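You operate a simulated robot arm through the tools that you are given. There is no shell and no other tool.

The job below is to be done with a simulated robot arm. You get a single attempt, and the scene is never put back.

TASK
Take the orange cap and leave it on the top of the grey sheet rack. Then put the pattern card that says "42" from the top of the paddle rack on the bottom shelf of the paddle rack. Then take the short bundle labelled "21" from the top of the wooden platform and leave it on the top of the stack on the turntable. Then pull the wide grey drawer open. Do these in the order given. Set down upright: short bundle.

The check looks at the end state, three seconds after you hand in, the way a careful person would. Anything else that was tipped, shoved, dropped, spilled or broken makes it a failure. Lids that push on must go on centred and level and be pressed home; caps that screw on are set level and turned clockwise until they are tight. Flat cloth is picked up by pressing the open fingertips on it (5 to 10 N) and closing them slowly along it; thin cloth reads only 2 to 8 mm in the jaws.

THE ROBOT
A 7-joint arm with a two-finger parallel gripper on a trunk, on a base that moves. Base frame: it is fixed to the floor where the robot stands at the start and does not move with it; the origin is under the middle of the robot, x ahead of it, y to its left, z up; the surface under the hand at the start is at about z = 0.8. Readings come in m, rad, newtons and seconds.
With the tool pointing down near the work surface it reaches from about 0.38 to 0.88 m from the robot's upright axis, wherever it stands. Its first joint turns from -0.297 to 2.199 rad. Places, roughly: bottom shelf of the paddle rack (22x72 cm) [-2.74, 2.8, 0.16]; orange cap (6x6x4 cm) [0.5, 0, 0.8]; pattern card [-2.75, 3, 1]; short bundle [-2.5, 0.5, 0.5]; top of the grey sheet rack (22x54 cm) [-2.62, -1.56, 0.82]; top of the stack on the turntable [-1.8, -0.2, 0.8]; wide grey drawer [-1.3, -2, 0.7]. Payload 1.57 kg.
The tool frame sits at the grasp point between the pads (the TCP): z along the fingers, y along the line on which they close. The tips reach 0.03 m beyond it. The gripper opens to 0.08 m. The fingers are 0.017 m wide and 0.012 m thick; the gripper's body (0.04 by 0.082 m) begins 0.08 m behind the TCP.
Orientation is that of the tool frame in the base frame, as [roll, pitch, yaw] about the fixed x, y, z axes, in that order (R = Rz(yaw) Ry(pitch) Rx(roll)). With the fingers straight down and closing along the base's y, the tool's x points along the base's -x, its y along +y and its z along -z.

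THE INTERFACE
- The arm moves only by the tool jog_arm. Its argument "targets" is a list of rows, each a list of 7 numbers: the shift along the tool's x, y, z in units of 20 mm (1.0 is 20 mm), then the turn, a rotation vector about the tool's x, y, z in units of 8 degrees (1.0 is 8 degrees), then the opening in per cent of the stroke, from 0 (shut) to 100 (fully open). In form: [[x, y, z, rx, ry, rz, jaw], ...]. A call has 1 to 20 rows; each row shifts and turns the commanded pose from where the row before left it, along the tool's axes as they then stand. A call with a number of a shift or a turn outside -1 to 1 is refused whole. Rows are played at 5 a second. More than 0.05 m and 0.15 rad between two rows, or a gripper value outside its range, and nothing of the call is played. A pose out of reach is approached as far as the arm can. The call stops where the force on the tool passes 40 N (or 10 N more than at its start, if that is more) or the arm is blocked; 0.2 s more then pass. The fingers move at their own pace (about 0.045 m/s each) and stop on an object; they squeeze with about 22 N. The grip force told is the motor's: it shows also when the fingers shut on nothing. Time passes only in rows, and 0.2 s behind the last, so rows that do not move let the fingers close. The reply holds the time, the measured pose of the TCP, the force on the tool along the base axes, the opening and the grip force, in the units named above and with some noise, with the torque about the TCP (base axes, N m) and any sound that the robot's microphone picked up.
- Cameras (640 x 400 px; columns grow to the right, rows downward): "scene" is now at [0.0083, -0.1966, 1.1511]; the picture's right is [0.36, -0.93, 0.00], its down [-0.28, -0.11, -0.95] and it looks along [0.89, 0.34, -0.30] (base axes); focal length 282 px, centre (320, 200). "wrist" rides on the gripper at [0.072, -0.007, -0.122] in the tool frame; the picture's right is [0.09, 1.00, 0.00], its down [-0.84, 0.08, -0.54] and it looks along [-0.54, 0.05, 0.84] (tool axes); focal length 238 px, centre (320, 200).
- camera(camera): a new picture of that camera. It takes no simulated time.
- move_column(by): slides the trunk up (or, below 0, down) by that many m; the arm and the scene camera ride with it, the base frame stays. It gives what a move gives, with no picture.
- roll_base(legs): drives the robot by 1 to 6 legs, each [ahead, left, turn to the left] in m, m and rad, along the robot's own axes; the way and the turn of a leg run together, so that a leg with both is an arc; at most 1.5 m and 3.142 rad a leg. The arm and the cameras ride along, it lands a little off, and it stops where it bumps. It gives what a move gives.
- head_to(pan, tilt): turns the head with the scene camera to pan (to the left, within 1.902 rad either way) and tilt (down, from -0.506 to 1.204), counted from straight ahead of the robot. It gives what a move gives.
- probe_pixels(camera, pixels): for up to 12 pixels [column, row] of the newest picture of that camera ("zoom" is the newest enlarged one), the place [x, y, z] in the base frame of the surface seen there, good to about 0.002 m. It takes no simulated time.
- enlarge(camera, box): a new picture of the part [left, top, right, bottom] of that camera's present view, enlarged. It takes no simulated time.
- finish_job(): hands the job in; it is judged then, once.

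Unless the task says otherwise, let go and move clear before handing in.

The tools are called after "Emit:" as a command line: name --pt "numbers of a row" for each row, then --argument value for the rest, lists and objects as JSON in quotes. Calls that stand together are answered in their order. jog_arm: Moves the arm, as the interface text tells. Its arguments: {"type":"object","properties":{"targets":{"type":"array"}},"required":["targets"]} The other tools are called the same way: move_column (by) moves the trunk up or down; roll_base (legs) drives the base; head_to (pan, tilt) turns the head that bears the scene camera; camera (camera) takes a picture; probe_pixels (camera, pixels) gives the place of the surface under pixels of a picture; enlarge (camera, box) takes an enlarged picture of a part of a camera's view; finish_job () hands the job in.

At the start:

```text
t: 0.0
ee_pos: [0.5118, -0.0264, 1.032]
tool_rot: [-3.142, 0.002, 3.14]
wrist_force: [0.0, -0.7, -0.3]
ft_torque: [0.04, 0.01, -0.02]
opening: 0.0798
finger_force: 0.0
trunk travel left (down, up): [-0.5, 0.29]
robot x, y, heading: [-0.0011, -0.001, 0.001]
head pan, tilt (commanded): [0.367, 0.304]
```

scene: 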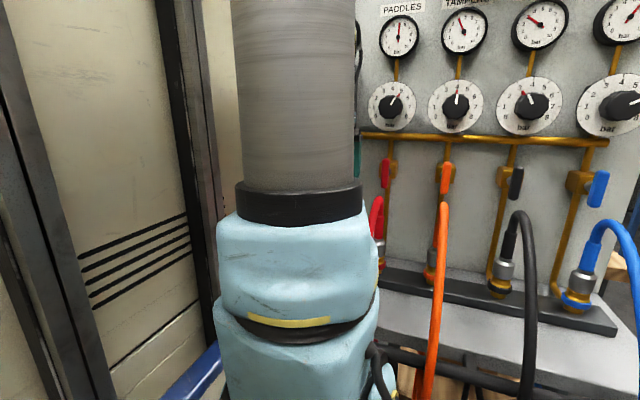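
wrist: 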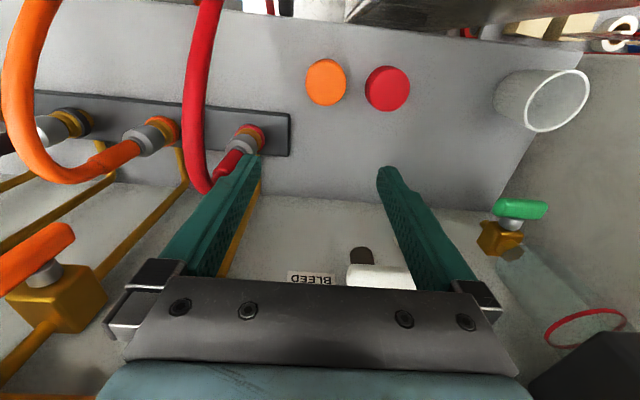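

The wrist picture shows an orange disc at (326,82) and a red one at (387,88), both on the bench in front. I'll probe these and look around before moving.

Emit:
probe_pixels --camera "wrist" --pixels '[[326, 82], [387, 88], [308, 82], [344, 82], [326, 62], [326, 103], [350, 130], [300, 30], [450, 60], [555, 100], [230, 170], [320, 240]]'

Emit:
enlarge --camera "wrist" --box '[240, 20, 480, 170]'

Emit:
head_to --pan 0.0 --tilt 0.9

```text
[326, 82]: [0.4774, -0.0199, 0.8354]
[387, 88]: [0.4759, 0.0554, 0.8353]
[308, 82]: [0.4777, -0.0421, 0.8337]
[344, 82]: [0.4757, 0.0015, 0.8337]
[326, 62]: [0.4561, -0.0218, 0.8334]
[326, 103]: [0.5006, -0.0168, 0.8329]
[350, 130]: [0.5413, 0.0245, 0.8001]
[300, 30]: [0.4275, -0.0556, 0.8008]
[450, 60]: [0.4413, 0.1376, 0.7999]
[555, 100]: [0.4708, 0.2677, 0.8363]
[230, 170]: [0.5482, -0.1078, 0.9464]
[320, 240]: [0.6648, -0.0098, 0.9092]
```

```text
2.67 times, centred on (360, 95) of wrist
```

zoom: 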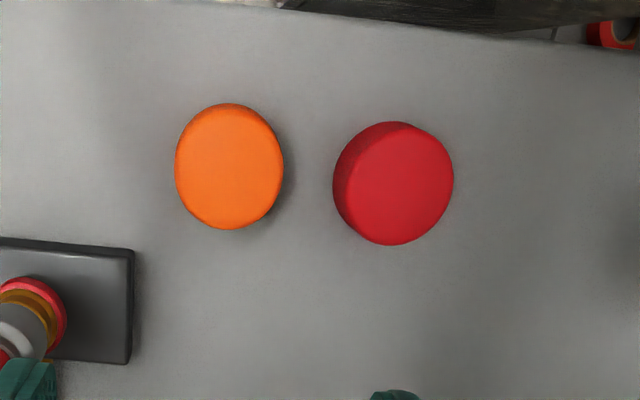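

```text
t: 1.0
ee_pos: [0.5113, -0.0252, 1.0311]
tool_rot: [-3.141, 0.0, -3.141]
wrist_force: [0.2, -0.5, 0.0]
ft_torque: [0.03, 0.01, 0.01]
opening: 0.0798
finger_force: 0.0
trunk travel left (down, up): [-0.5, 0.29]
robot x, y, heading: [0.0001, -0.0003, 0.001]
head pan, tilt (commanded): [0.0, 0.901]
```

The orange cap's centre is about (0.478, -0.020), with its top at z 0.835. The red cap is close beside it at y 0.055. I'll look from the head camera to check for obstacles around the cap.

Emit:
camera --camera "scene"

Emit:
camera --camera "wrist"

Emit:
probe_pixels --camera "wrist" --pixels '[[270, 135], [200, 120], [200, 180], [205, 60], [235, 5], [425, 25], [600, 50], [360, 260], [390, 275], [310, 280], [500, 240], [520, 210]]'

```text
taken
```

scene: 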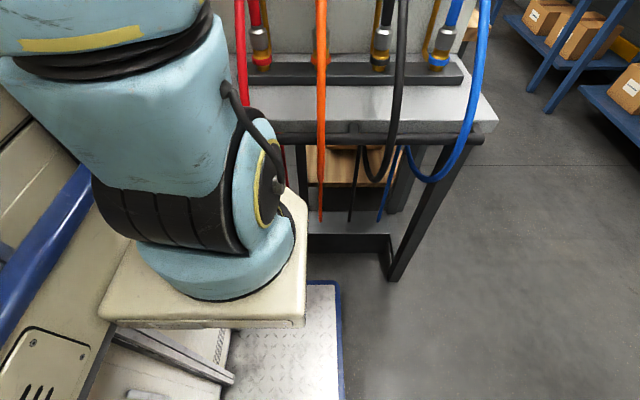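

```text
taken
```

wrist: 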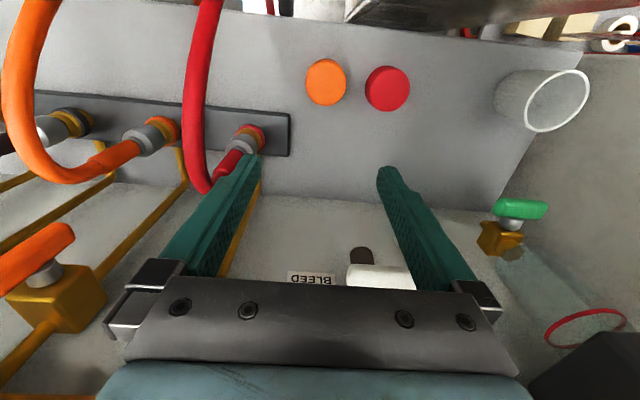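

```text
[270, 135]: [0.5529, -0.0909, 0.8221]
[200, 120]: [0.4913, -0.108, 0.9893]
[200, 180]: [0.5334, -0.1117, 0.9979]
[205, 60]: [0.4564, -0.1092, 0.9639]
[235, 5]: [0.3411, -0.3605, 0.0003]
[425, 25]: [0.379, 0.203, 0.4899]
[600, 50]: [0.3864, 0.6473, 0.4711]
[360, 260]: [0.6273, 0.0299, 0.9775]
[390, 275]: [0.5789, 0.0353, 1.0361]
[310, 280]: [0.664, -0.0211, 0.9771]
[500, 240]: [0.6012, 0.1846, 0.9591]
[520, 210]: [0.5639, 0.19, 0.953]
```

Nothing stands near the caps except the red hose at y ≈ -0.11 and the panel at x ≈ 0.66. The gap between the caps is only about 28 mm, so I'll centre over the orange cap and turn the tool 90° so the fingers close along x, away from the red cap.

Emit:
jog_arm --pt "0.85 0.13 0 0 0 0 100" --pt "0.85 0.13 0 0 0 0 100" --pt "0 0 0 0 0 0.9375 100" --pt "0 0 0 0 0 0.9375 100" --pt "0 0 0 0 0 0.9375 100" --pt "0 0 0 0 0 0.9375 100" --pt "0 0 0 0 0 0.9375 100" --pt "0 0 0 0 0 0.9375 100" --pt "0 0 0 0 0 0.9375 100" --pt "0 0 0 0 0 0.9375 100" --pt "0 0 0 0 0 0.9375 100" --pt "0 0 0 0 0 0.9375 100" --pt "0 0 0 0 0 0.9375 100" --pt "0 0 0 0 0 0.9375 100" --pt "0 0 0 0 0 0 100"

Emit:
camera --camera "wrist"

```text
t: 4.2
ee_pos: [0.4786, -0.0209, 1.032]
tool_rot: [-3.141, 0.0, 1.57]
wrist_force: [0.1, 0.4, 0.2]
ft_torque: [0.0, -0.01, -0.01]
opening: 0.08
finger_force: 0.1
trunk travel left (down, up): [-0.5, 0.29]
robot x, y, heading: [0.0004, 0.0005, 0.002]
head pan, tilt (commanded): [0.0, 0.901]
```

```text
taken
```

wrist: 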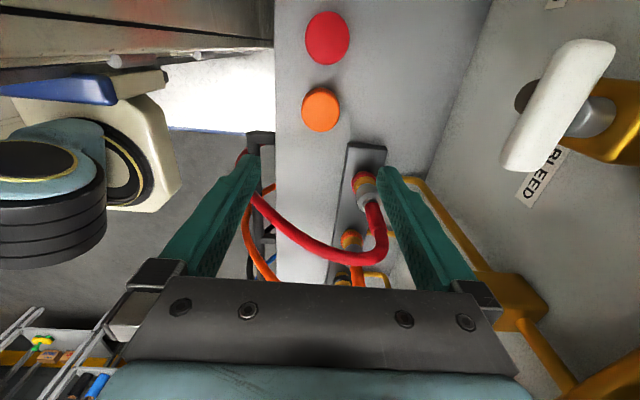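

The tool turned cleanly and the orange cap now shows at (321,110), clear of the fingers. I'll probe its rim for the exact centre.

Emit:
probe_pixels --camera "wrist" --pixels '[[321, 110], [304, 109], [338, 109], [321, 92], [321, 128], [327, 38], [327, 60], [330, 240], [270, 200], [380, 225], [300, 230], [365, 160]]'

Emit:
enlarge --camera "wrist" --box '[240, 0, 400, 160]'

```text
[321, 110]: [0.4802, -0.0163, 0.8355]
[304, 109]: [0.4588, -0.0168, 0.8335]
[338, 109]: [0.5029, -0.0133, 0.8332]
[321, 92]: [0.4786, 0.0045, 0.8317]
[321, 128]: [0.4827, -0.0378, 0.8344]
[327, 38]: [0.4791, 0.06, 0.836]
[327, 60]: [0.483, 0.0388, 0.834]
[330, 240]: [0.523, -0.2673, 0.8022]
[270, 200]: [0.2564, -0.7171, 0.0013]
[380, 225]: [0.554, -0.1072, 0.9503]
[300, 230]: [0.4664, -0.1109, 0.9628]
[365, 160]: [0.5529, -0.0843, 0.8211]
```

```text
2.50 times, centred on (320, 80) of wrist
```

zoom: 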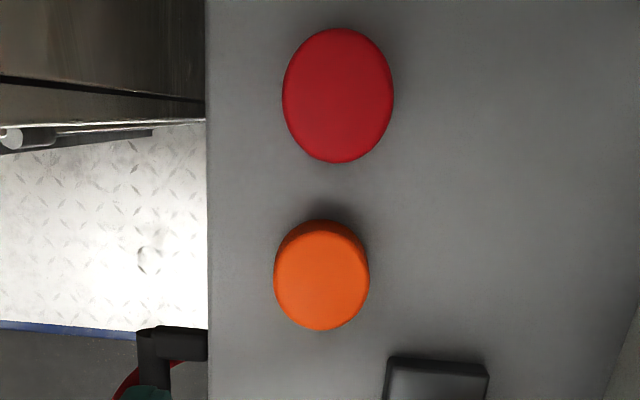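

The cap's centre is about (0.480, -0.019), within 2 mm of the TCP. I'll go straight down to z ≈ 0.835 and then close.

Emit:
jog_arm --pt "0.1 0.05 0.98 0 0 0 100" --pt "0 0 0.98 0 0 0 100" --pt "0 0 0.98 0 0 0 100" --pt "0 0 0.98 0 0 0 100" --pt "0 0 0.98 0 0 0 100" --pt "0 0 0.98 0 0 0 100" --pt "0 0 0.98 0 0 0 100" --pt "0 0 0.98 0 0 0 100" --pt "0 0 0.98 0 0 0 100" --pt "0 0 0.98 0 0 0 100" --pt "0 0 0 0 0 0 100" --pt "0 0 0 0 0 0 0" --pt "0 0 0 0 0 0 0" --pt "0 0 0 0 0 0 0" --pt "0 0 0 0 0 0 0" --pt "0 0 0 0 0 0 0"

Emit:
camera --camera "wrist"

```text
t: 7.6
ee_pos: [0.4792, -0.0192, 0.835]
tool_rot: [3.14, -0.001, 1.571]
wrist_force: [0.5, -0.1, 0.1]
ft_torque: [0.0, 0.01, 0.02]
opening: 0.0552
finger_force: 21.7
trunk travel left (down, up): [-0.5, 0.29]
robot x, y, heading: [-0.0016, -0.001, 0.003]
head pan, tilt (commanded): [0.0, 0.901]
```

```text
taken
```

wrist: 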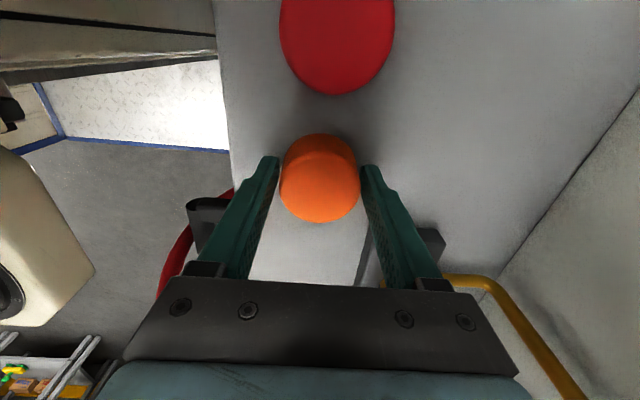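

The opening stopped at 55 mm with 21.7 N, so the cap is gripped, as seen at (320,180). I'll lift it straight up.

Emit:
jog_arm --pt "0 0 -0.5 0 0 0 0" --pt "0 0 -1 0 0 0 0" --pt "0 0 -1 0 0 0 0" --pt "0 0 -1 0 0 0 0" --pt "0 0 -1 0 0 0 0" --pt "0 0 -1 0 0 0 0" --pt "0 0 -1 0 0 0 0" --pt "0 0 -1 0 0 0 0" --pt "0 0 -1 0 0 0 0" --pt "0 0 -1 0 0 0 0" --pt "0 0 -1 0 0 0 0"

Emit:
camera --camera "wrist"

Emit:
head_to --pan 1.5 --tilt 0.4

Emit:
camera --camera "scene"

```text
t: 10.0
ee_pos: [0.4788, -0.02, 1.0476]
tool_rot: [-3.141, 0.0, 1.57]
wrist_force: [0.3, 0.2, 0.1]
ft_torque: [0.01, 0.02, -0.01]
opening: 0.0546
finger_force: 21.5
trunk travel left (down, up): [-0.5, 0.29]
robot x, y, heading: [0.0007, 0.0003, -0.001]
head pan, tilt (commanded): [0.0, 0.901]
```

```text
taken
```

wrist: 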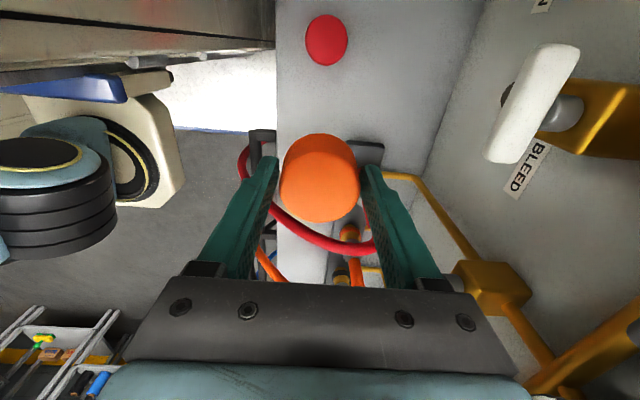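

```text
t: 11.6
ee_pos: [0.4793, -0.0194, 1.0465]
tool_rot: [-3.141, -0.001, 1.572]
wrist_force: [0.4, -0.1, 0.1]
ft_torque: [0.0, 0.01, 0.04]
opening: 0.0546
finger_force: 22.3
trunk travel left (down, up): [-0.5, 0.29]
robot x, y, heading: [-0.0011, 0.0006, -0.004]
head pan, tilt (commanded): [1.499, 0.4]
```

```text
taken
```

scene: 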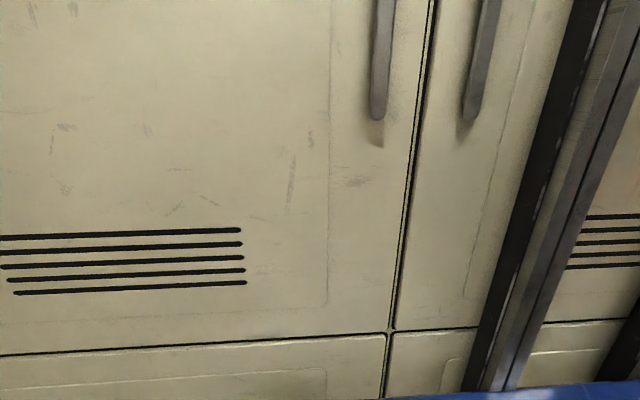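

The cap is firmly held and the left side is walled by lockers. I'll look around to map the free floor before driving.

Emit:
probe_pixels --camera "scene" --pixels '[[50, 50], [300, 300], [400, 380], [600, 380], [500, 300], [600, 60], [200, 380]]'

Emit:
head_to --pan 1.9 --tilt 0.6

Emit:
camera --camera "scene"

Emit:
head_to --pan -0.9 --tilt 0.5

Emit:
camera --camera "scene"

Emit:
head_to --pan -1.9 --tilt 0.5

Emit:
camera --camera "scene"

```text
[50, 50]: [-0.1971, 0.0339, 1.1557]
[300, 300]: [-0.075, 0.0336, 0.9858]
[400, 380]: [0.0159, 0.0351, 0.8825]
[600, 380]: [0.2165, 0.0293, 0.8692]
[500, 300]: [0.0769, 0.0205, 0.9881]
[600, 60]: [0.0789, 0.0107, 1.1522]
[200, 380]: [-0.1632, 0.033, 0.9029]
```

```text
t: 12.5
ee_pos: [0.4791, -0.0199, 1.0465]
tool_rot: [3.141, -0.001, 1.57]
wrist_force: [0.1, -0.3, 0.3]
ft_torque: [-0.03, -0.02, 0.01]
opening: 0.0548
finger_force: 22.1
trunk travel left (down, up): [-0.5, 0.29]
robot x, y, heading: [-0.0037, -0.0015, 0.002]
head pan, tilt (commanded): [1.901, 0.6]
```

```text
taken
```

scene: 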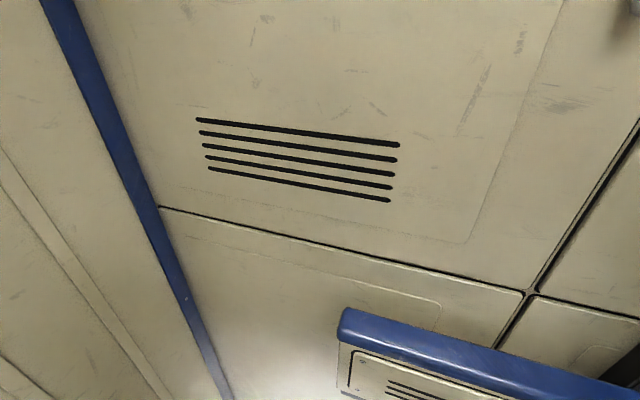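

```text
t: 14.9
ee_pos: [0.4789, -0.0182, 1.0469]
tool_rot: [-3.141, 0.0, 1.569]
wrist_force: [0.3, 0.3, -0.5]
ft_torque: [0.02, -0.01, 0.02]
opening: 0.0543
finger_force: 22.1
trunk travel left (down, up): [-0.5, 0.29]
robot x, y, heading: [0.0012, 0.0028, -0.0]
head pan, tilt (commanded): [-0.901, 0.499]
```

```text
taken
```

scene: 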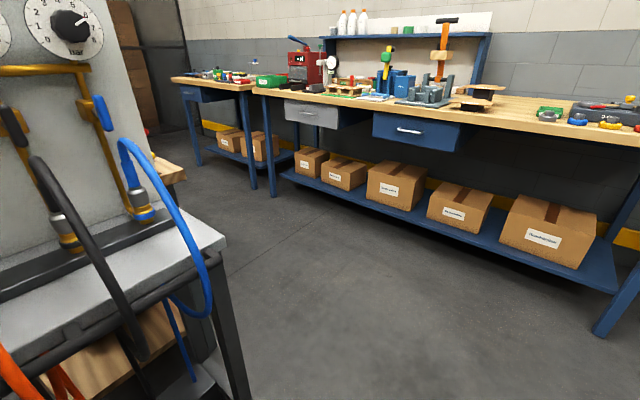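

```text
t: 16.2
ee_pos: [0.4784, -0.0195, 1.0471]
tool_rot: [-3.141, 0.0, 1.572]
wrist_force: [0.0, -0.6, -0.4]
ft_torque: [-0.01, -0.01, 0.0]
opening: 0.0542
finger_force: 22.3
trunk travel left (down, up): [-0.5, 0.29]
robot x, y, heading: [0.0017, 0.0011, 0.002]
head pan, tilt (commanded): [-1.901, 0.499]
```

```text
taken
```

scene: 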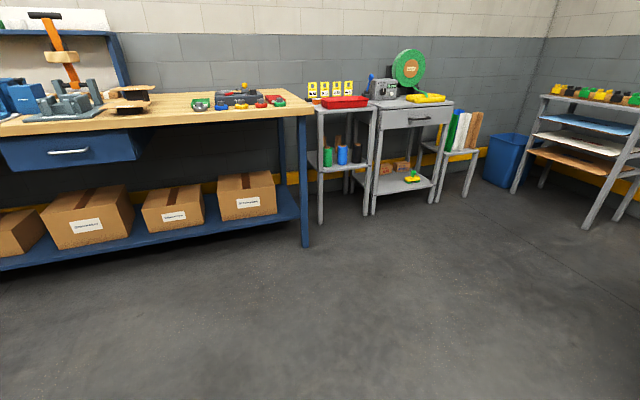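

This view shows the grey sheet rack on the far right at (580,110), with things on its top, and a grey table with a drawer and handle at (415,117). I'll probe these.

Emit:
probe_pixels --camera "scene" --pixels '[[545, 97], [600, 100], [635, 106], [590, 225], [518, 190], [413, 118], [380, 120], [450, 112], [370, 210], [430, 200], [345, 100], [305, 245]]'

Emit:
enlarge --camera "scene" --box '[480, 50, 640, 230]'

Emit:
enlarge --camera "scene" --box '[290, 40, 480, 220]'

```text
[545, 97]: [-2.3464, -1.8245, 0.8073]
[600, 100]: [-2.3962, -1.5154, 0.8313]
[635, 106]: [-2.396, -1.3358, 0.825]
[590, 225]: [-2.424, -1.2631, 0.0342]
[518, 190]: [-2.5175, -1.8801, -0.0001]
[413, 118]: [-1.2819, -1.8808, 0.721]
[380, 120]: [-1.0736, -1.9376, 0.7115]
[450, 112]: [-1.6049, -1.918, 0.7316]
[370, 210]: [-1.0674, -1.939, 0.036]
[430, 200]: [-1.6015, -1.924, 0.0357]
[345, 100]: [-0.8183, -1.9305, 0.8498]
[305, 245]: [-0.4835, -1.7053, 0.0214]
```

```text
2.22 times, centred on (560, 140) of scene
```

zoom: 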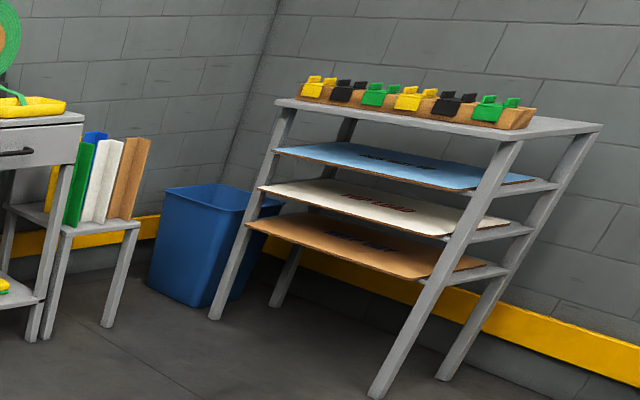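

```text
2.22 times, centred on (385, 130) of scene
```

zoom: 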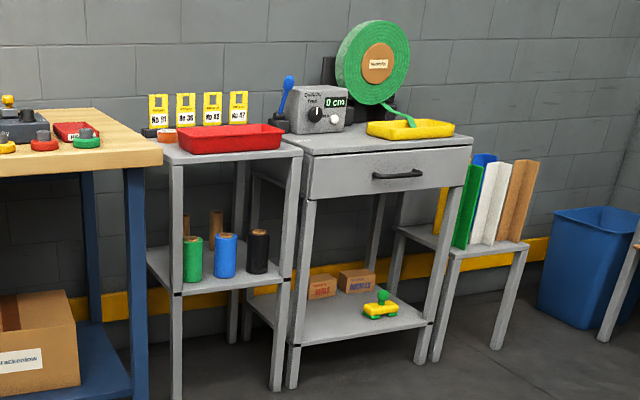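

The grey sheet rack's front edge is at x ≈ -2.35 and there is a clip bar on its top; the wide grey drawer's handle is at about (-1.28, -1.88, 0.72). I'll check the floor around my own base before backing away.

Emit:
head_to --pan -1.9 --tilt 1.15

Emit:
camera --camera "scene"

Emit:
probe_pixels --camera "scene" --pixels '[[100, 380], [300, 380], [500, 380], [100, 200], [320, 200], [540, 200], [600, 300], [600, 390], [320, 300]]'

Emit:
head_to --pan -0.5 --tilt 1.2

Emit:
camera --camera "scene"

Emit:
probe_pixels --camera "scene" --pixels '[[60, 350], [100, 300], [150, 380], [200, 200], [320, 200], [320, 380], [250, 300], [200, 350]]'

```text
t: 17.2
ee_pos: [0.4788, -0.0195, 1.046]
tool_rot: [-3.141, 0.001, 1.571]
wrist_force: [-0.6, 0.2, -0.2]
ft_torque: [0.01, -0.01, -0.01]
opening: 0.0541
finger_force: 22.1
trunk travel left (down, up): [-0.5, 0.29]
robot x, y, heading: [0.0045, -0.0014, -0.004]
head pan, tilt (commanded): [-1.901, 1.15]
```

```text
taken
```

scene: 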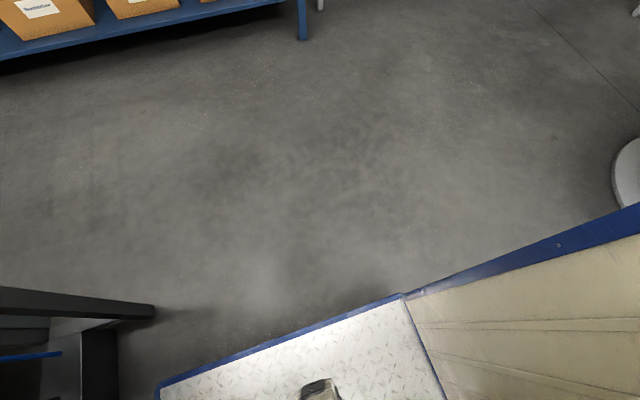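

```text
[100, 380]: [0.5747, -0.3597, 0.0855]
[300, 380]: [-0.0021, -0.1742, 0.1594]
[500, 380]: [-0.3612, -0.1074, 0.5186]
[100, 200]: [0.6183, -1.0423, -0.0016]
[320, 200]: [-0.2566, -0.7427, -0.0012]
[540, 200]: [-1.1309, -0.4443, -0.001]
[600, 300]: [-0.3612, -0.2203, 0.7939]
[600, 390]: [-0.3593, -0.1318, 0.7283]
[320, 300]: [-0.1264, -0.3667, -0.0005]
```

```text
t: 18.8
ee_pos: [0.4789, -0.0197, 1.0467]
tool_rot: [-3.142, 0.0, 1.57]
wrist_force: [-1.2, 0.4, -0.6]
ft_torque: [0.02, -0.01, -0.03]
opening: 0.0541
finger_force: 22.5
trunk travel left (down, up): [-0.5, 0.29]
robot x, y, heading: [0.0018, 0.0042, 0.001]
head pan, tilt (commanded): [-0.499, 1.201]
```

```text
taken
```

scene: 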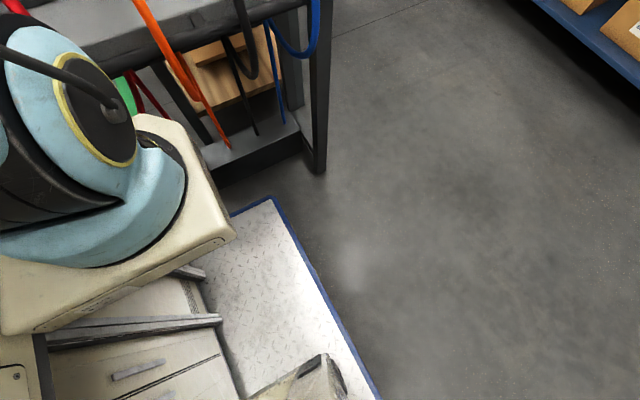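

```text
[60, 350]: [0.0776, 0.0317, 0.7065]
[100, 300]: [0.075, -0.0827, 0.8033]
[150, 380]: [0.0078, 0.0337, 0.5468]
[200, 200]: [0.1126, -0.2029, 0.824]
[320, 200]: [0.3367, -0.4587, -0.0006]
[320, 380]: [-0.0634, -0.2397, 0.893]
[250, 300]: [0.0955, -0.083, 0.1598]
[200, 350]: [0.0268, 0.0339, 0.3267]
```

The robot's own deck with the blue rim shows along (272,197)–(378,395). I'll probe its outline to know the footprint.

Emit:
probe_pixels --camera "scene" --pixels '[[270, 199], [234, 213], [300, 250], [376, 394], [340, 330], [60, 40], [150, 50], [310, 160], [240, 140], [225, 60]]'

Emit:
head_to --pan -1.9 --tilt 0.85

Emit:
camera --camera "scene"

Emit:
probe_pixels --camera "scene" --pixels '[[402, 195], [500, 160], [600, 120], [635, 105], [620, 60], [600, 60], [410, 210], [200, 270]]'

```text
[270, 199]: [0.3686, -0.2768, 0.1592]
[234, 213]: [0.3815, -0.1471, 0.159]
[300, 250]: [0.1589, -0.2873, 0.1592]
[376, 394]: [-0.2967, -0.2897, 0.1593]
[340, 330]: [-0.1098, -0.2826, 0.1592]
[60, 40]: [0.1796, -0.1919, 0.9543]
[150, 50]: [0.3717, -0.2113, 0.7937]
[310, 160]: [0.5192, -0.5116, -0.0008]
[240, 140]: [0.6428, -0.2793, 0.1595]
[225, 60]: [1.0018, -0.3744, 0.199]
```

```text
t: 20.3
ee_pos: [0.4791, -0.0205, 1.0467]
tool_rot: [-3.141, -0.001, 1.57]
wrist_force: [0.1, 0.8, 0.4]
ft_torque: [0.02, -0.01, -0.03]
opening: 0.0542
finger_force: 22.1
trunk travel left (down, up): [-0.5, 0.29]
robot x, y, heading: [0.0031, -0.0001, 0.0]
head pan, tilt (commanded): [-1.901, 0.85]
```

```text
taken
```

scene: 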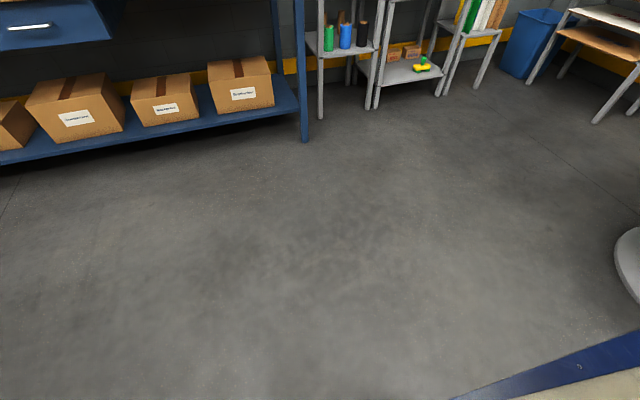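

```text
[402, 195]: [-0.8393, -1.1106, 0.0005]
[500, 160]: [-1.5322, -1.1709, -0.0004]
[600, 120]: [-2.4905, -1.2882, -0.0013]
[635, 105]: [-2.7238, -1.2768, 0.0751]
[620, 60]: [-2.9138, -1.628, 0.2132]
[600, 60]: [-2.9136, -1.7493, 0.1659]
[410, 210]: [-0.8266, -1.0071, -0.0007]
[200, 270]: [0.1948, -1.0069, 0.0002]
```

The deck spans x up to 0.38 and y to -0.285; I still need how far the rear cabinet reaches and where the grey disc at (625,260) stands.

Emit:
probe_pixels --camera "scene" --pixels '[[470, 397], [560, 368], [636, 338], [620, 380], [635, 230], [618, 250], [625, 290], [638, 310], [610, 395]]'

Emit:
head_to --pan -1.9 --tilt 0.2

Emit:
camera --camera "scene"

```text
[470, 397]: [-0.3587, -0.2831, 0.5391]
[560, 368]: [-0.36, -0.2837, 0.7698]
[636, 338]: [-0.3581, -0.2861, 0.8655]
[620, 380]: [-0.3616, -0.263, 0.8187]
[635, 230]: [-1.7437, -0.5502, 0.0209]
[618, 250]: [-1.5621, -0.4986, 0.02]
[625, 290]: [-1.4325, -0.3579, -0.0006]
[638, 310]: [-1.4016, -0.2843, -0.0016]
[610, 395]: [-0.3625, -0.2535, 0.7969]
```

```text
t: 21.3
ee_pos: [0.4793, -0.0185, 1.0463]
tool_rot: [-3.14, 0.001, 1.571]
wrist_force: [0.7, 0.0, -0.5]
ft_torque: [-0.01, -0.03, -0.06]
opening: 0.0542
finger_force: 21.9
trunk travel left (down, up): [-0.5, 0.29]
robot x, y, heading: [-0.0014, -0.0021, 0.002]
head pan, tilt (commanded): [-1.901, 0.201]
```

```text
taken
```

scene: 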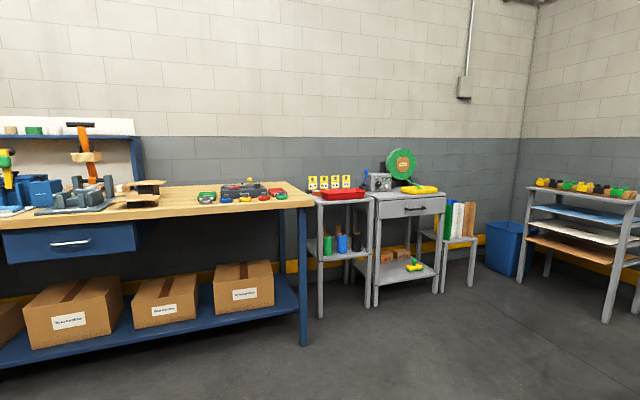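

The turntable's floor disc begins at about x = -1.40 and y = -0.6, and the floor between y = -0.3 and -1.7 is clear. I'll back off from the bench, slide right into the open floor and turn around to face the rack.

Emit:
roll_base --legs '[[-0.35, 0, 0], [0, -0.85, 0]]'

Emit:
camera --camera "scene"

Emit:
camera --camera "wrist"

```text
t: 27.7
ee_pos: [0.1313, -0.8648, 1.0463]
tool_rot: [-3.141, 0.001, 1.574]
wrist_force: [-1.0, -1.2, -1.3]
ft_torque: [0.02, 0.03, -0.02]
opening: 0.0532
finger_force: 21.9
trunk travel left (down, up): [-0.5, 0.29]
robot x, y, heading: [-0.3435, -0.8475, 0.001]
head pan, tilt (commanded): [-1.901, 0.201]
```

```text
taken
```

scene: 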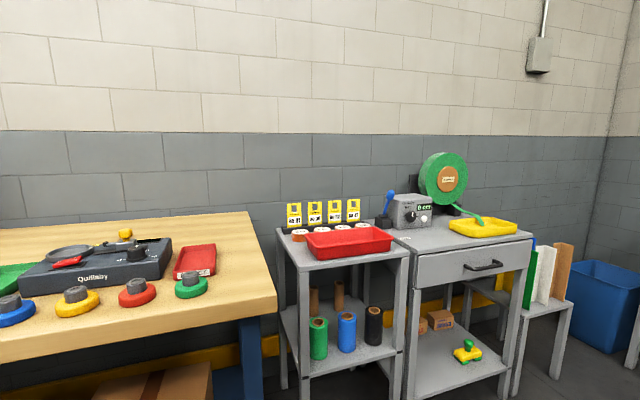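

```text
taken
```

wrist: 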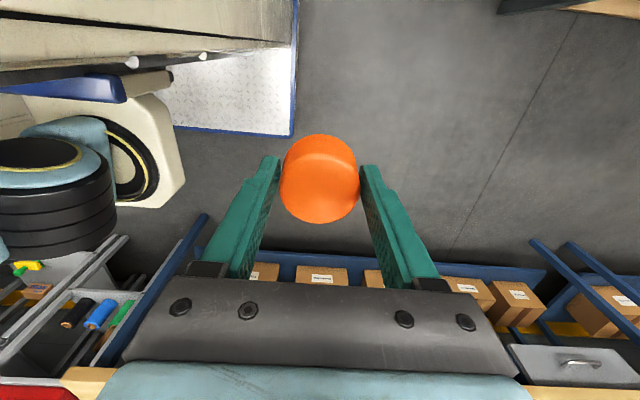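

The robot is at (-0.34, -0.85) and the cap is still held in the wrist view at (320,180). There's a clear gap to the workbench edge, so I'll turn half round to the right and look toward the rack.

Emit:
roll_base --legs '[[0, 0, -1.571], [0, 0, -1.571]]'

Emit:
head_to --pan 0.2 --tilt 0.4

Emit:
camera --camera "scene"

Emit:
head_to --pan -0.7 --tilt 0.4

Emit:
camera --camera "scene"

```text
t: 35.7
ee_pos: [-0.8271, -0.8316, 1.0464]
tool_rot: [3.141, -0.001, -1.561]
wrist_force: [-0.5, 0.3, 0.7]
ft_torque: [0.03, 0.06, 0.02]
opening: 0.0528
finger_force: 21.7
trunk travel left (down, up): [-0.5, 0.29]
robot x, y, heading: [-0.3495, -0.8477, -3.135]
head pan, tilt (commanded): [-1.901, 0.201]
```

```text
t: 37.7
ee_pos: [-0.8273, -0.8308, 1.0466]
tool_rot: [-3.14, 0.001, -1.562]
wrist_force: [-0.4, -0.1, 0.2]
ft_torque: [0.01, -0.01, 0.01]
opening: 0.0525
finger_force: 21.9
trunk travel left (down, up): [-0.5, 0.29]
robot x, y, heading: [-0.349, -0.8463, -3.134]
head pan, tilt (commanded): [0.201, 0.4]
```

```text
taken
```

scene: 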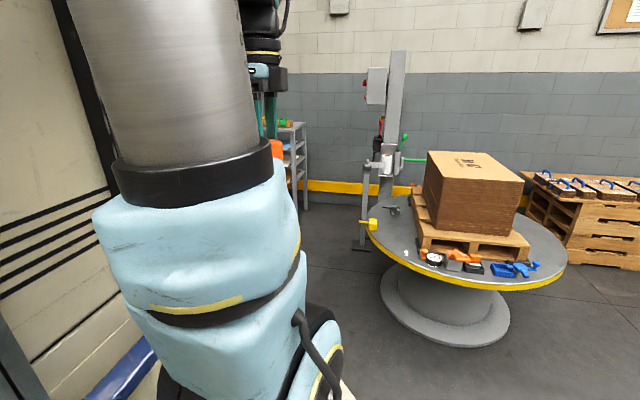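

```text
t: 38.9
ee_pos: [-0.8273, -0.8321, 1.0473]
tool_rot: [-3.141, 0.001, -1.562]
wrist_force: [0.0, 0.0, -0.2]
ft_torque: [0.03, 0.01, 0.02]
opening: 0.0529
finger_force: 22.5
trunk travel left (down, up): [-0.5, 0.29]
robot x, y, heading: [-0.3482, -0.8429, -3.13]
head pan, tilt (commanded): [-0.7, 0.4]
```

```text
taken
```

scene: 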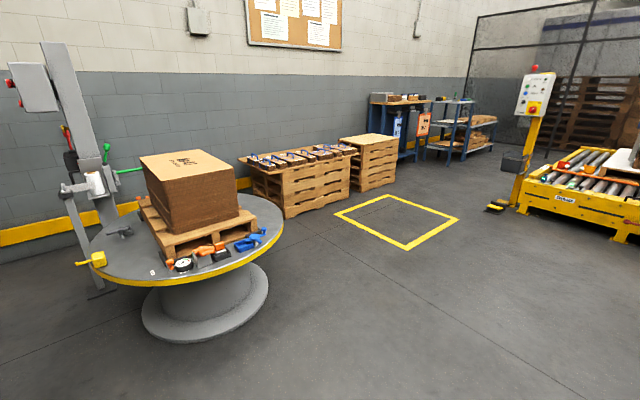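

The turntable with its stack is on the right at (470,210), with a mast behind it. I'll probe its outline, so that my path to the rack clears it, and the long pallet stand with the bundles.

Emit:
probe_pixels --camera "scene" --pixels '[[92, 240], [160, 283], [280, 225], [200, 340], [145, 315], [97, 290], [90, 262], [190, 165], [300, 160], [365, 150], [400, 245], [460, 150]]'

Emit:
head_to --pan 0.0 --tilt 0.3

Emit:
camera --camera "scene"

Emit:
probe_pixels --camera "scene" --pixels '[[290, 150], [300, 210], [360, 250], [375, 225], [560, 270], [500, 345], [480, 180], [430, 240]]'

```text
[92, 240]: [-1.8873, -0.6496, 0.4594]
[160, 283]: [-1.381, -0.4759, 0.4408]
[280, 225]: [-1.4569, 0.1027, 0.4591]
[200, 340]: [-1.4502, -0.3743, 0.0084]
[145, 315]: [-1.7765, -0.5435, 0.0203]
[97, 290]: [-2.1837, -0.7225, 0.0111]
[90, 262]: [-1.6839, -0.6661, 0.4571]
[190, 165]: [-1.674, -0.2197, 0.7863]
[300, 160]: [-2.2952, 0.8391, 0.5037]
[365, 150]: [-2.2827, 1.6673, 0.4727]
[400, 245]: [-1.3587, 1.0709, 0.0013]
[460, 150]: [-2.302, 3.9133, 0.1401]
```

```text
t: 40.0
ee_pos: [-0.8282, -0.8314, 1.0461]
tool_rot: [3.141, 0.0, -1.561]
wrist_force: [-0.6, 0.0, -1.0]
ft_torque: [-0.01, -0.02, 0.02]
opening: 0.0527
finger_force: 22.2
trunk travel left (down, up): [-0.5, 0.29]
robot x, y, heading: [-0.3492, -0.8466, -3.133]
head pan, tilt (commanded): [0.0, 0.3]
```

```text
taken
```

scene: 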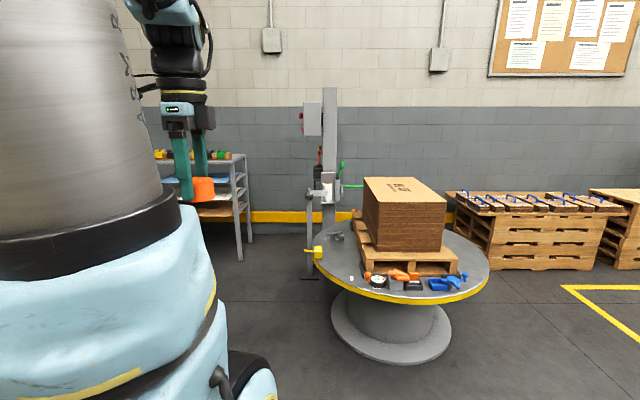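

```text
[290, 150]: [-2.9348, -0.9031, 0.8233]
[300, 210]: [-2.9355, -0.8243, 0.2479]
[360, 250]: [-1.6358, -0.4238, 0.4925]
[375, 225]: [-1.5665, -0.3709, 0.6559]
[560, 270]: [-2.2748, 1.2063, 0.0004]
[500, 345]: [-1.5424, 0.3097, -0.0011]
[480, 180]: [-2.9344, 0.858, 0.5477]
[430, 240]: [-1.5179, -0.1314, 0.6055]
```

The cap hangs in the fingers at (203,190) with the rack behind it. I'll zoom in to check that it's level, since the opening reading has been drifting down slightly.

Emit:
enlarge --camera "scene" --box '[140, 90, 260, 220]'

Emit:
enlarge --camera "wrist" --box '[240, 110, 400, 240]'

```text
3.08 times, centred on (200, 155) of scene
```

zoom: 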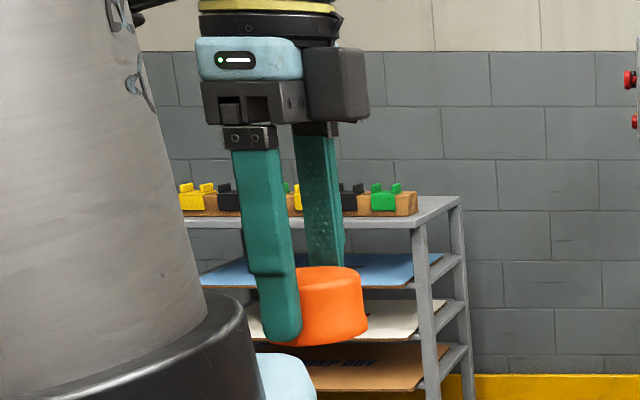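

```text
3.08 times, centred on (320, 175) of wrist
```

zoom: 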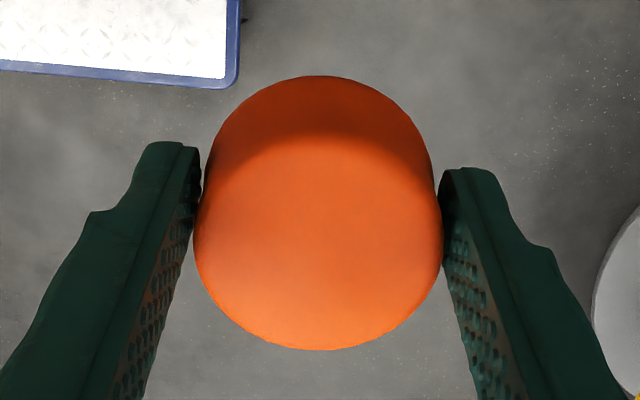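

The cap sits level between the fingertips and unchanged in the wrist zoom. I'll drive toward the rack along y ≈ -1.35, which keeps clear of the turntable rim (y ≥ -0.75) and the tables (y ≤ -1.7).

Emit:
roll_base --legs '[[1.0, 0.48, 0]]'

Emit:
head_to --pan 0.0 --tilt 0.4

Emit:
camera --camera "scene"

Emit:
camera --camera "wrist"

```text
t: 45.7
ee_pos: [-1.8248, -1.3123, 1.0465]
tool_rot: [3.14, -0.002, -1.57]
wrist_force: [-0.5, 0.2, 0.2]
ft_torque: [-0.02, -0.01, 0.03]
opening: 0.0529
finger_force: 22.1
trunk travel left (down, up): [-0.5, 0.29]
robot x, y, heading: [-1.3459, -1.3321, 3.141]
head pan, tilt (commanded): [0.0, 0.3]
```

```text
t: 46.4
ee_pos: [-1.8247, -1.3124, 1.0472]
tool_rot: [-3.141, 0.001, -1.572]
wrist_force: [-0.4, -0.5, -1.2]
ft_torque: [0.01, 0.0, -0.01]
opening: 0.0528
finger_force: 21.8
trunk travel left (down, up): [-0.5, 0.29]
robot x, y, heading: [-1.347, -1.3336, 3.147]
head pan, tilt (commanded): [0.0, 0.4]
```

```text
taken
```

scene: 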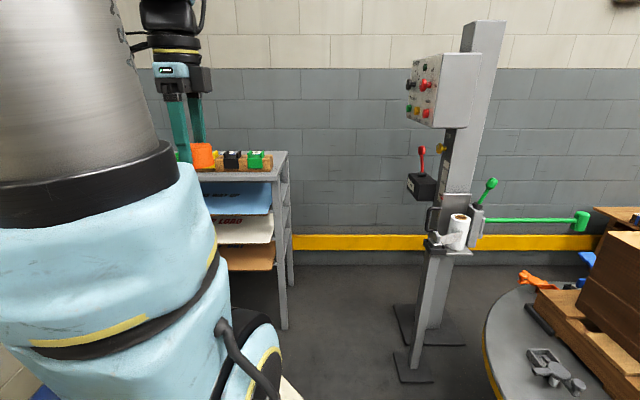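

```text
taken
```

wrist: 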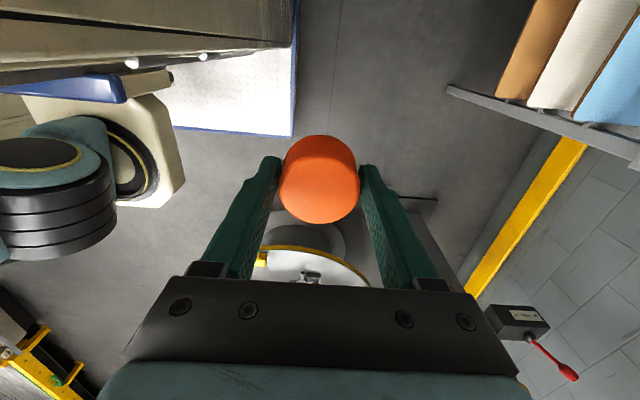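

Still held. I'll probe the rack's front leg, the mast foot and the rack top before the last approach.

Emit:
probe_pixels --camera "scene" --pixels '[[284, 324], [291, 280], [283, 160], [262, 172], [275, 152], [415, 380], [400, 310], [245, 155], [487, 350]]'

Emit:
enlarge --camera "scene" --box '[170, 130, 310, 340]'

```text
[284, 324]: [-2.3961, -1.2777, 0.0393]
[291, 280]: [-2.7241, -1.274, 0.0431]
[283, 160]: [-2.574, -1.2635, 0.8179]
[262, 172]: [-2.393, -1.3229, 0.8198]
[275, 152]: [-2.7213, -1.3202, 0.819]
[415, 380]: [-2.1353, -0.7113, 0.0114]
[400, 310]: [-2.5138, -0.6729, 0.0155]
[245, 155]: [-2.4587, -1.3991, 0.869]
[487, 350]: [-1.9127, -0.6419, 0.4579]
```

```text
1.90 times, centred on (240, 235) of scene
```

zoom: 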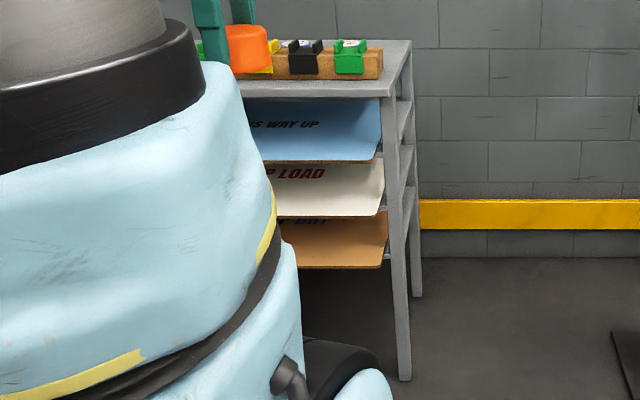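

The rack top is at z 0.819, x from -2.38 to -2.74, and the clip bar (top 0.869) sits at x ≈ -2.46 to -2.51, leaving free space behind it. I'll roll ahead 0.54 m and look down on the rack.

Emit:
roll_base --legs '[[0.54, 0.05, 0]]'

Emit:
head_to --pan 0.25 --tilt 0.55

Emit:
camera --camera "scene"

Emit:
camera --camera "wrist"

```text
t: 49.5
ee_pos: [-2.371, -1.3657, 1.0468]
tool_rot: [-3.141, -0.001, -1.57]
wrist_force: [1.0, -0.4, 0.4]
ft_torque: [-0.02, 0.01, 0.01]
opening: 0.0527
finger_force: 21.7
trunk travel left (down, up): [-0.5, 0.29]
robot x, y, heading: [-1.8939, -1.3829, -3.137]
head pan, tilt (commanded): [0.0, 0.4]
```

```text
t: 50.3
ee_pos: [-2.37, -1.3655, 1.0464]
tool_rot: [3.141, 0.001, -1.566]
wrist_force: [0.1, -0.5, 0.1]
ft_torque: [0.01, -0.01, -0.02]
opening: 0.0524
finger_force: 22.5
trunk travel left (down, up): [-0.5, 0.29]
robot x, y, heading: [-1.8918, -1.3817, -3.139]
head pan, tilt (commanded): [0.25, 0.55]
```

```text
taken
```

scene: 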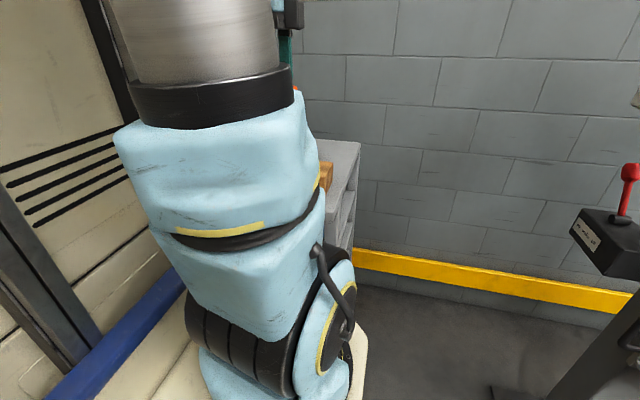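

```text
taken
```

wrist: 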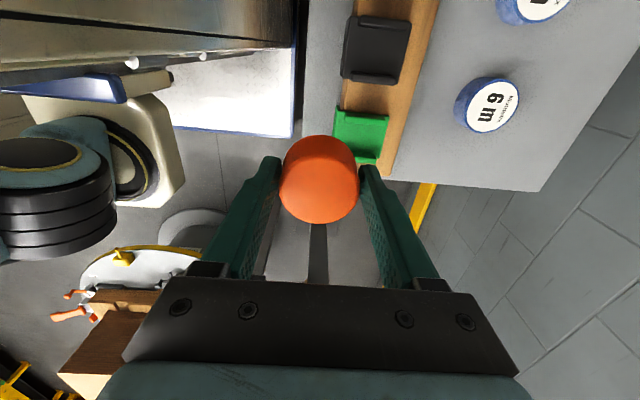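

The wrist view shows round "6 m" tubs behind the clip bar at (490,103) and (535,5). I'll probe the tub positions and the free area.

Emit:
probe_pixels --camera "wrist" --pixels '[[490, 103], [455, 105], [520, 85], [535, 5], [495, 5], [540, 190], [430, 180], [560, 120], [600, 60], [430, 40], [395, 160], [460, 160]]'

```text
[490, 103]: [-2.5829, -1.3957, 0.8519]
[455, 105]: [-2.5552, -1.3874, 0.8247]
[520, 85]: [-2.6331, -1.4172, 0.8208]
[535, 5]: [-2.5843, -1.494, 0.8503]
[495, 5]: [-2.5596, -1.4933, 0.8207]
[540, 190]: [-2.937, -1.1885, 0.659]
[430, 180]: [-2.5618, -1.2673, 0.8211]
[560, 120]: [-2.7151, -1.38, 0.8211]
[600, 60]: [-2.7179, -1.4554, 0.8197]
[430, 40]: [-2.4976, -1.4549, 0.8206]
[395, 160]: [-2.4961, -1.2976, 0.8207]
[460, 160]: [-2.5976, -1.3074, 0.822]
```

Tubs stand at (-2.583, -1.396) and (-2.584, -1.494), so a free spot at about (-2.67, -1.345) is clear of them and of the plate edge. I'll move there at height and look again.

Emit:
jog_arm --pt "-0.064 0.94 0 0 0 0 0" --pt "-0.064 0.94 0 0 0 0 0" --pt "-0.064 0.94 0 0 0 0 0" --pt "-0.064 0.94 0 0 0 0 0" --pt "-0.064 0.94 0 0 0 0 0" --pt "-0.064 0.94 0 0 0 0 0" --pt "-0.064 0.94 0 0 0 0 0" --pt "-0.064 0.94 0 0 0 0 0" --pt "-0.064 0.94 0 0 0 0 0" --pt "-0.064 0.94 0 0 0 0 0" --pt "-0.064 0.94 0 0 0 0 0" --pt "-0.064 0.94 0 0 0 0 0" --pt "-0.064 0.94 0 0 0 0 0" --pt "-0.064 0.94 0 0 0 0 0" --pt "-0.064 0.94 0 0 0 0 0" --pt "-0.064 0.94 0 0 0 0 0" --pt "0 0 0 0 0 0 0"

Emit:
camera --camera "wrist"

Emit:
camera --camera "scene"

```text
t: 53.9
ee_pos: [-2.6726, -1.3461, 1.0461]
tool_rot: [3.14, 0.0, -1.567]
wrist_force: [-0.5, -0.5, 0.0]
ft_torque: [-0.01, -0.02, 0.0]
opening: 0.0528
finger_force: 21.5
trunk travel left (down, up): [-0.5, 0.29]
robot x, y, heading: [-1.8953, -1.3838, -3.143]
head pan, tilt (commanded): [0.25, 0.55]
```

```text
taken
```

wrist: 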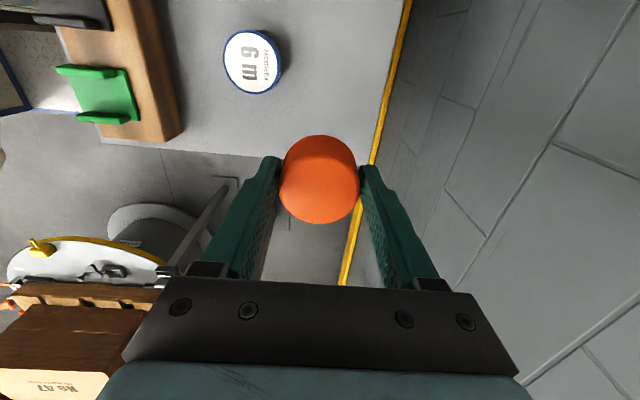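

```text
taken
```

scene: 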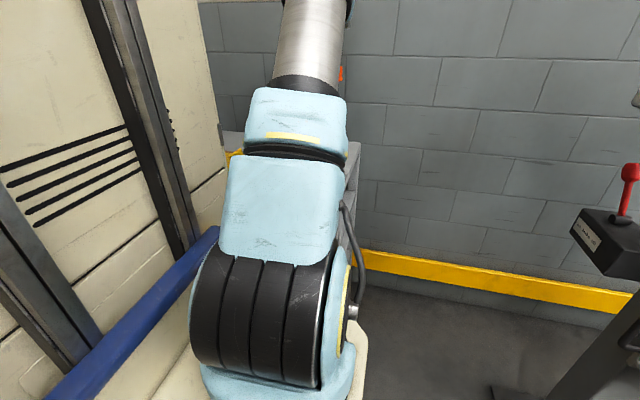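

The spot under the cap is empty and the nearest tub at (253,62) is well aside. I'll lower the cap to just above the plate.

Emit:
jog_arm --pt "0 0 1 0 0 0 0" --pt "0 0 1 0 0 0 0" --pt "0 0 1 0 0 0 0" --pt "0 0 1 0 0 0 0" --pt "0 0 1 0 0 0 0" --pt "0 0 1 0 0 0 0" --pt "0 0 1 0 0 0 0" --pt "0 0 1 0 0 0 0" --pt "0 0 0.8 0 0 0 0" --pt "0 0 0.2 0 0 0 0" --pt "0 0 0 0 0 0 0"

Emit:
camera --camera "wrist"

```text
t: 56.3
ee_pos: [-2.6711, -1.3455, 0.8674]
tool_rot: [-3.141, -0.001, -1.568]
wrist_force: [0.1, 1.4, -0.3]
ft_torque: [0.0, 0.01, 0.03]
opening: 0.0526
finger_force: 21.7
trunk travel left (down, up): [-0.5, 0.29]
robot x, y, heading: [-1.8916, -1.3826, -3.138]
head pan, tilt (commanded): [0.25, 0.55]
```

```text
taken
```

wrist: 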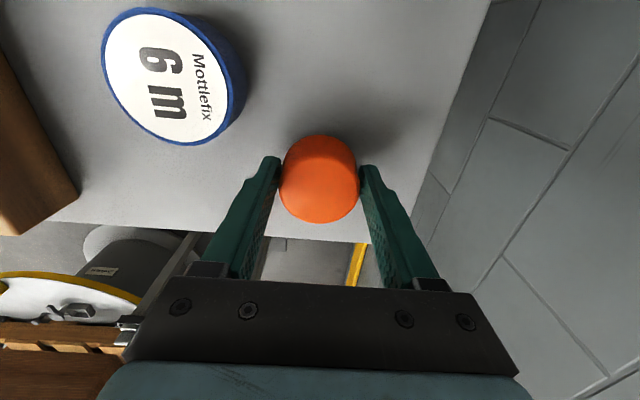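

About 1 cm of clearance remains with no contact force yet. I'll come down in small steps and watch the force.

Emit:
jog_arm --pt "0 0 0.2 0 0 0 0" --pt "0 0 0.2 0 0 0 0" --pt "0 0 0.1 0 0 0 0" --pt "0 0 0 0 0 0 0"

Emit:
jog_arm --pt "0 0 0.07 0 0 0 0" --pt "0 0 0 0 0 0 0"

```text
t: 57.3
ee_pos: [-2.6716, -1.3454, 0.8567]
tool_rot: [3.141, 0.0, -1.57]
wrist_force: [-0.2, 0.4, 0.5]
ft_torque: [0.01, -0.01, 0.02]
opening: 0.0526
finger_force: 22.3
trunk travel left (down, up): [-0.5, 0.29]
robot x, y, heading: [-1.8937, -1.3826, -3.139]
head pan, tilt (commanded): [0.25, 0.55]
```

```text
t: 57.9
ee_pos: [-2.6727, -1.3458, 0.8552]
tool_rot: [-3.141, 0.0, -1.569]
wrist_force: [-0.2, 0.9, 1.1]
ft_torque: [-0.01, -0.02, 0.02]
opening: 0.0526
finger_force: 22.4
trunk travel left (down, up): [-0.5, 0.29]
robot x, y, heading: [-1.8877, -1.3818, -3.137]
head pan, tilt (commanded): [0.25, 0.55]
```

The force is still near noise (1.1 N) at z 0.855. I'll make two more millimetre steps.

Emit:
jog_arm --pt "0 0 0.05 0 0 0 0" --pt "0 0 0 0 0 0 0"

Emit:
jog_arm --pt "0 0 0.05 0 0 0 0" --pt "0 0 0 0 0 0 0"

```text
t: 58.5
ee_pos: [-2.6722, -1.3465, 0.8555]
tool_rot: [3.141, 0.0, -1.567]
wrist_force: [0.0, -0.7, 9.0]
ft_torque: [0.01, -0.19, -0.02]
opening: 0.0523
finger_force: 22.0
trunk travel left (down, up): [-0.5, 0.29]
robot x, y, heading: [-1.8909, -1.3809, -3.134]
head pan, tilt (commanded): [0.25, 0.55]
```

```text
t: 59.1
ee_pos: [-2.672, -1.3462, 0.8541]
tool_rot: [3.137, 0.0, -1.567]
wrist_force: [0.1, 1.6, 22.7]
ft_torque: [0.07, -0.25, 0.02]
opening: 0.053
finger_force: 21.9
trunk travel left (down, up): [-0.5, 0.29]
robot x, y, heading: [-1.8924, -1.3844, -3.139]
head pan, tilt (commanded): [0.25, 0.55]
```

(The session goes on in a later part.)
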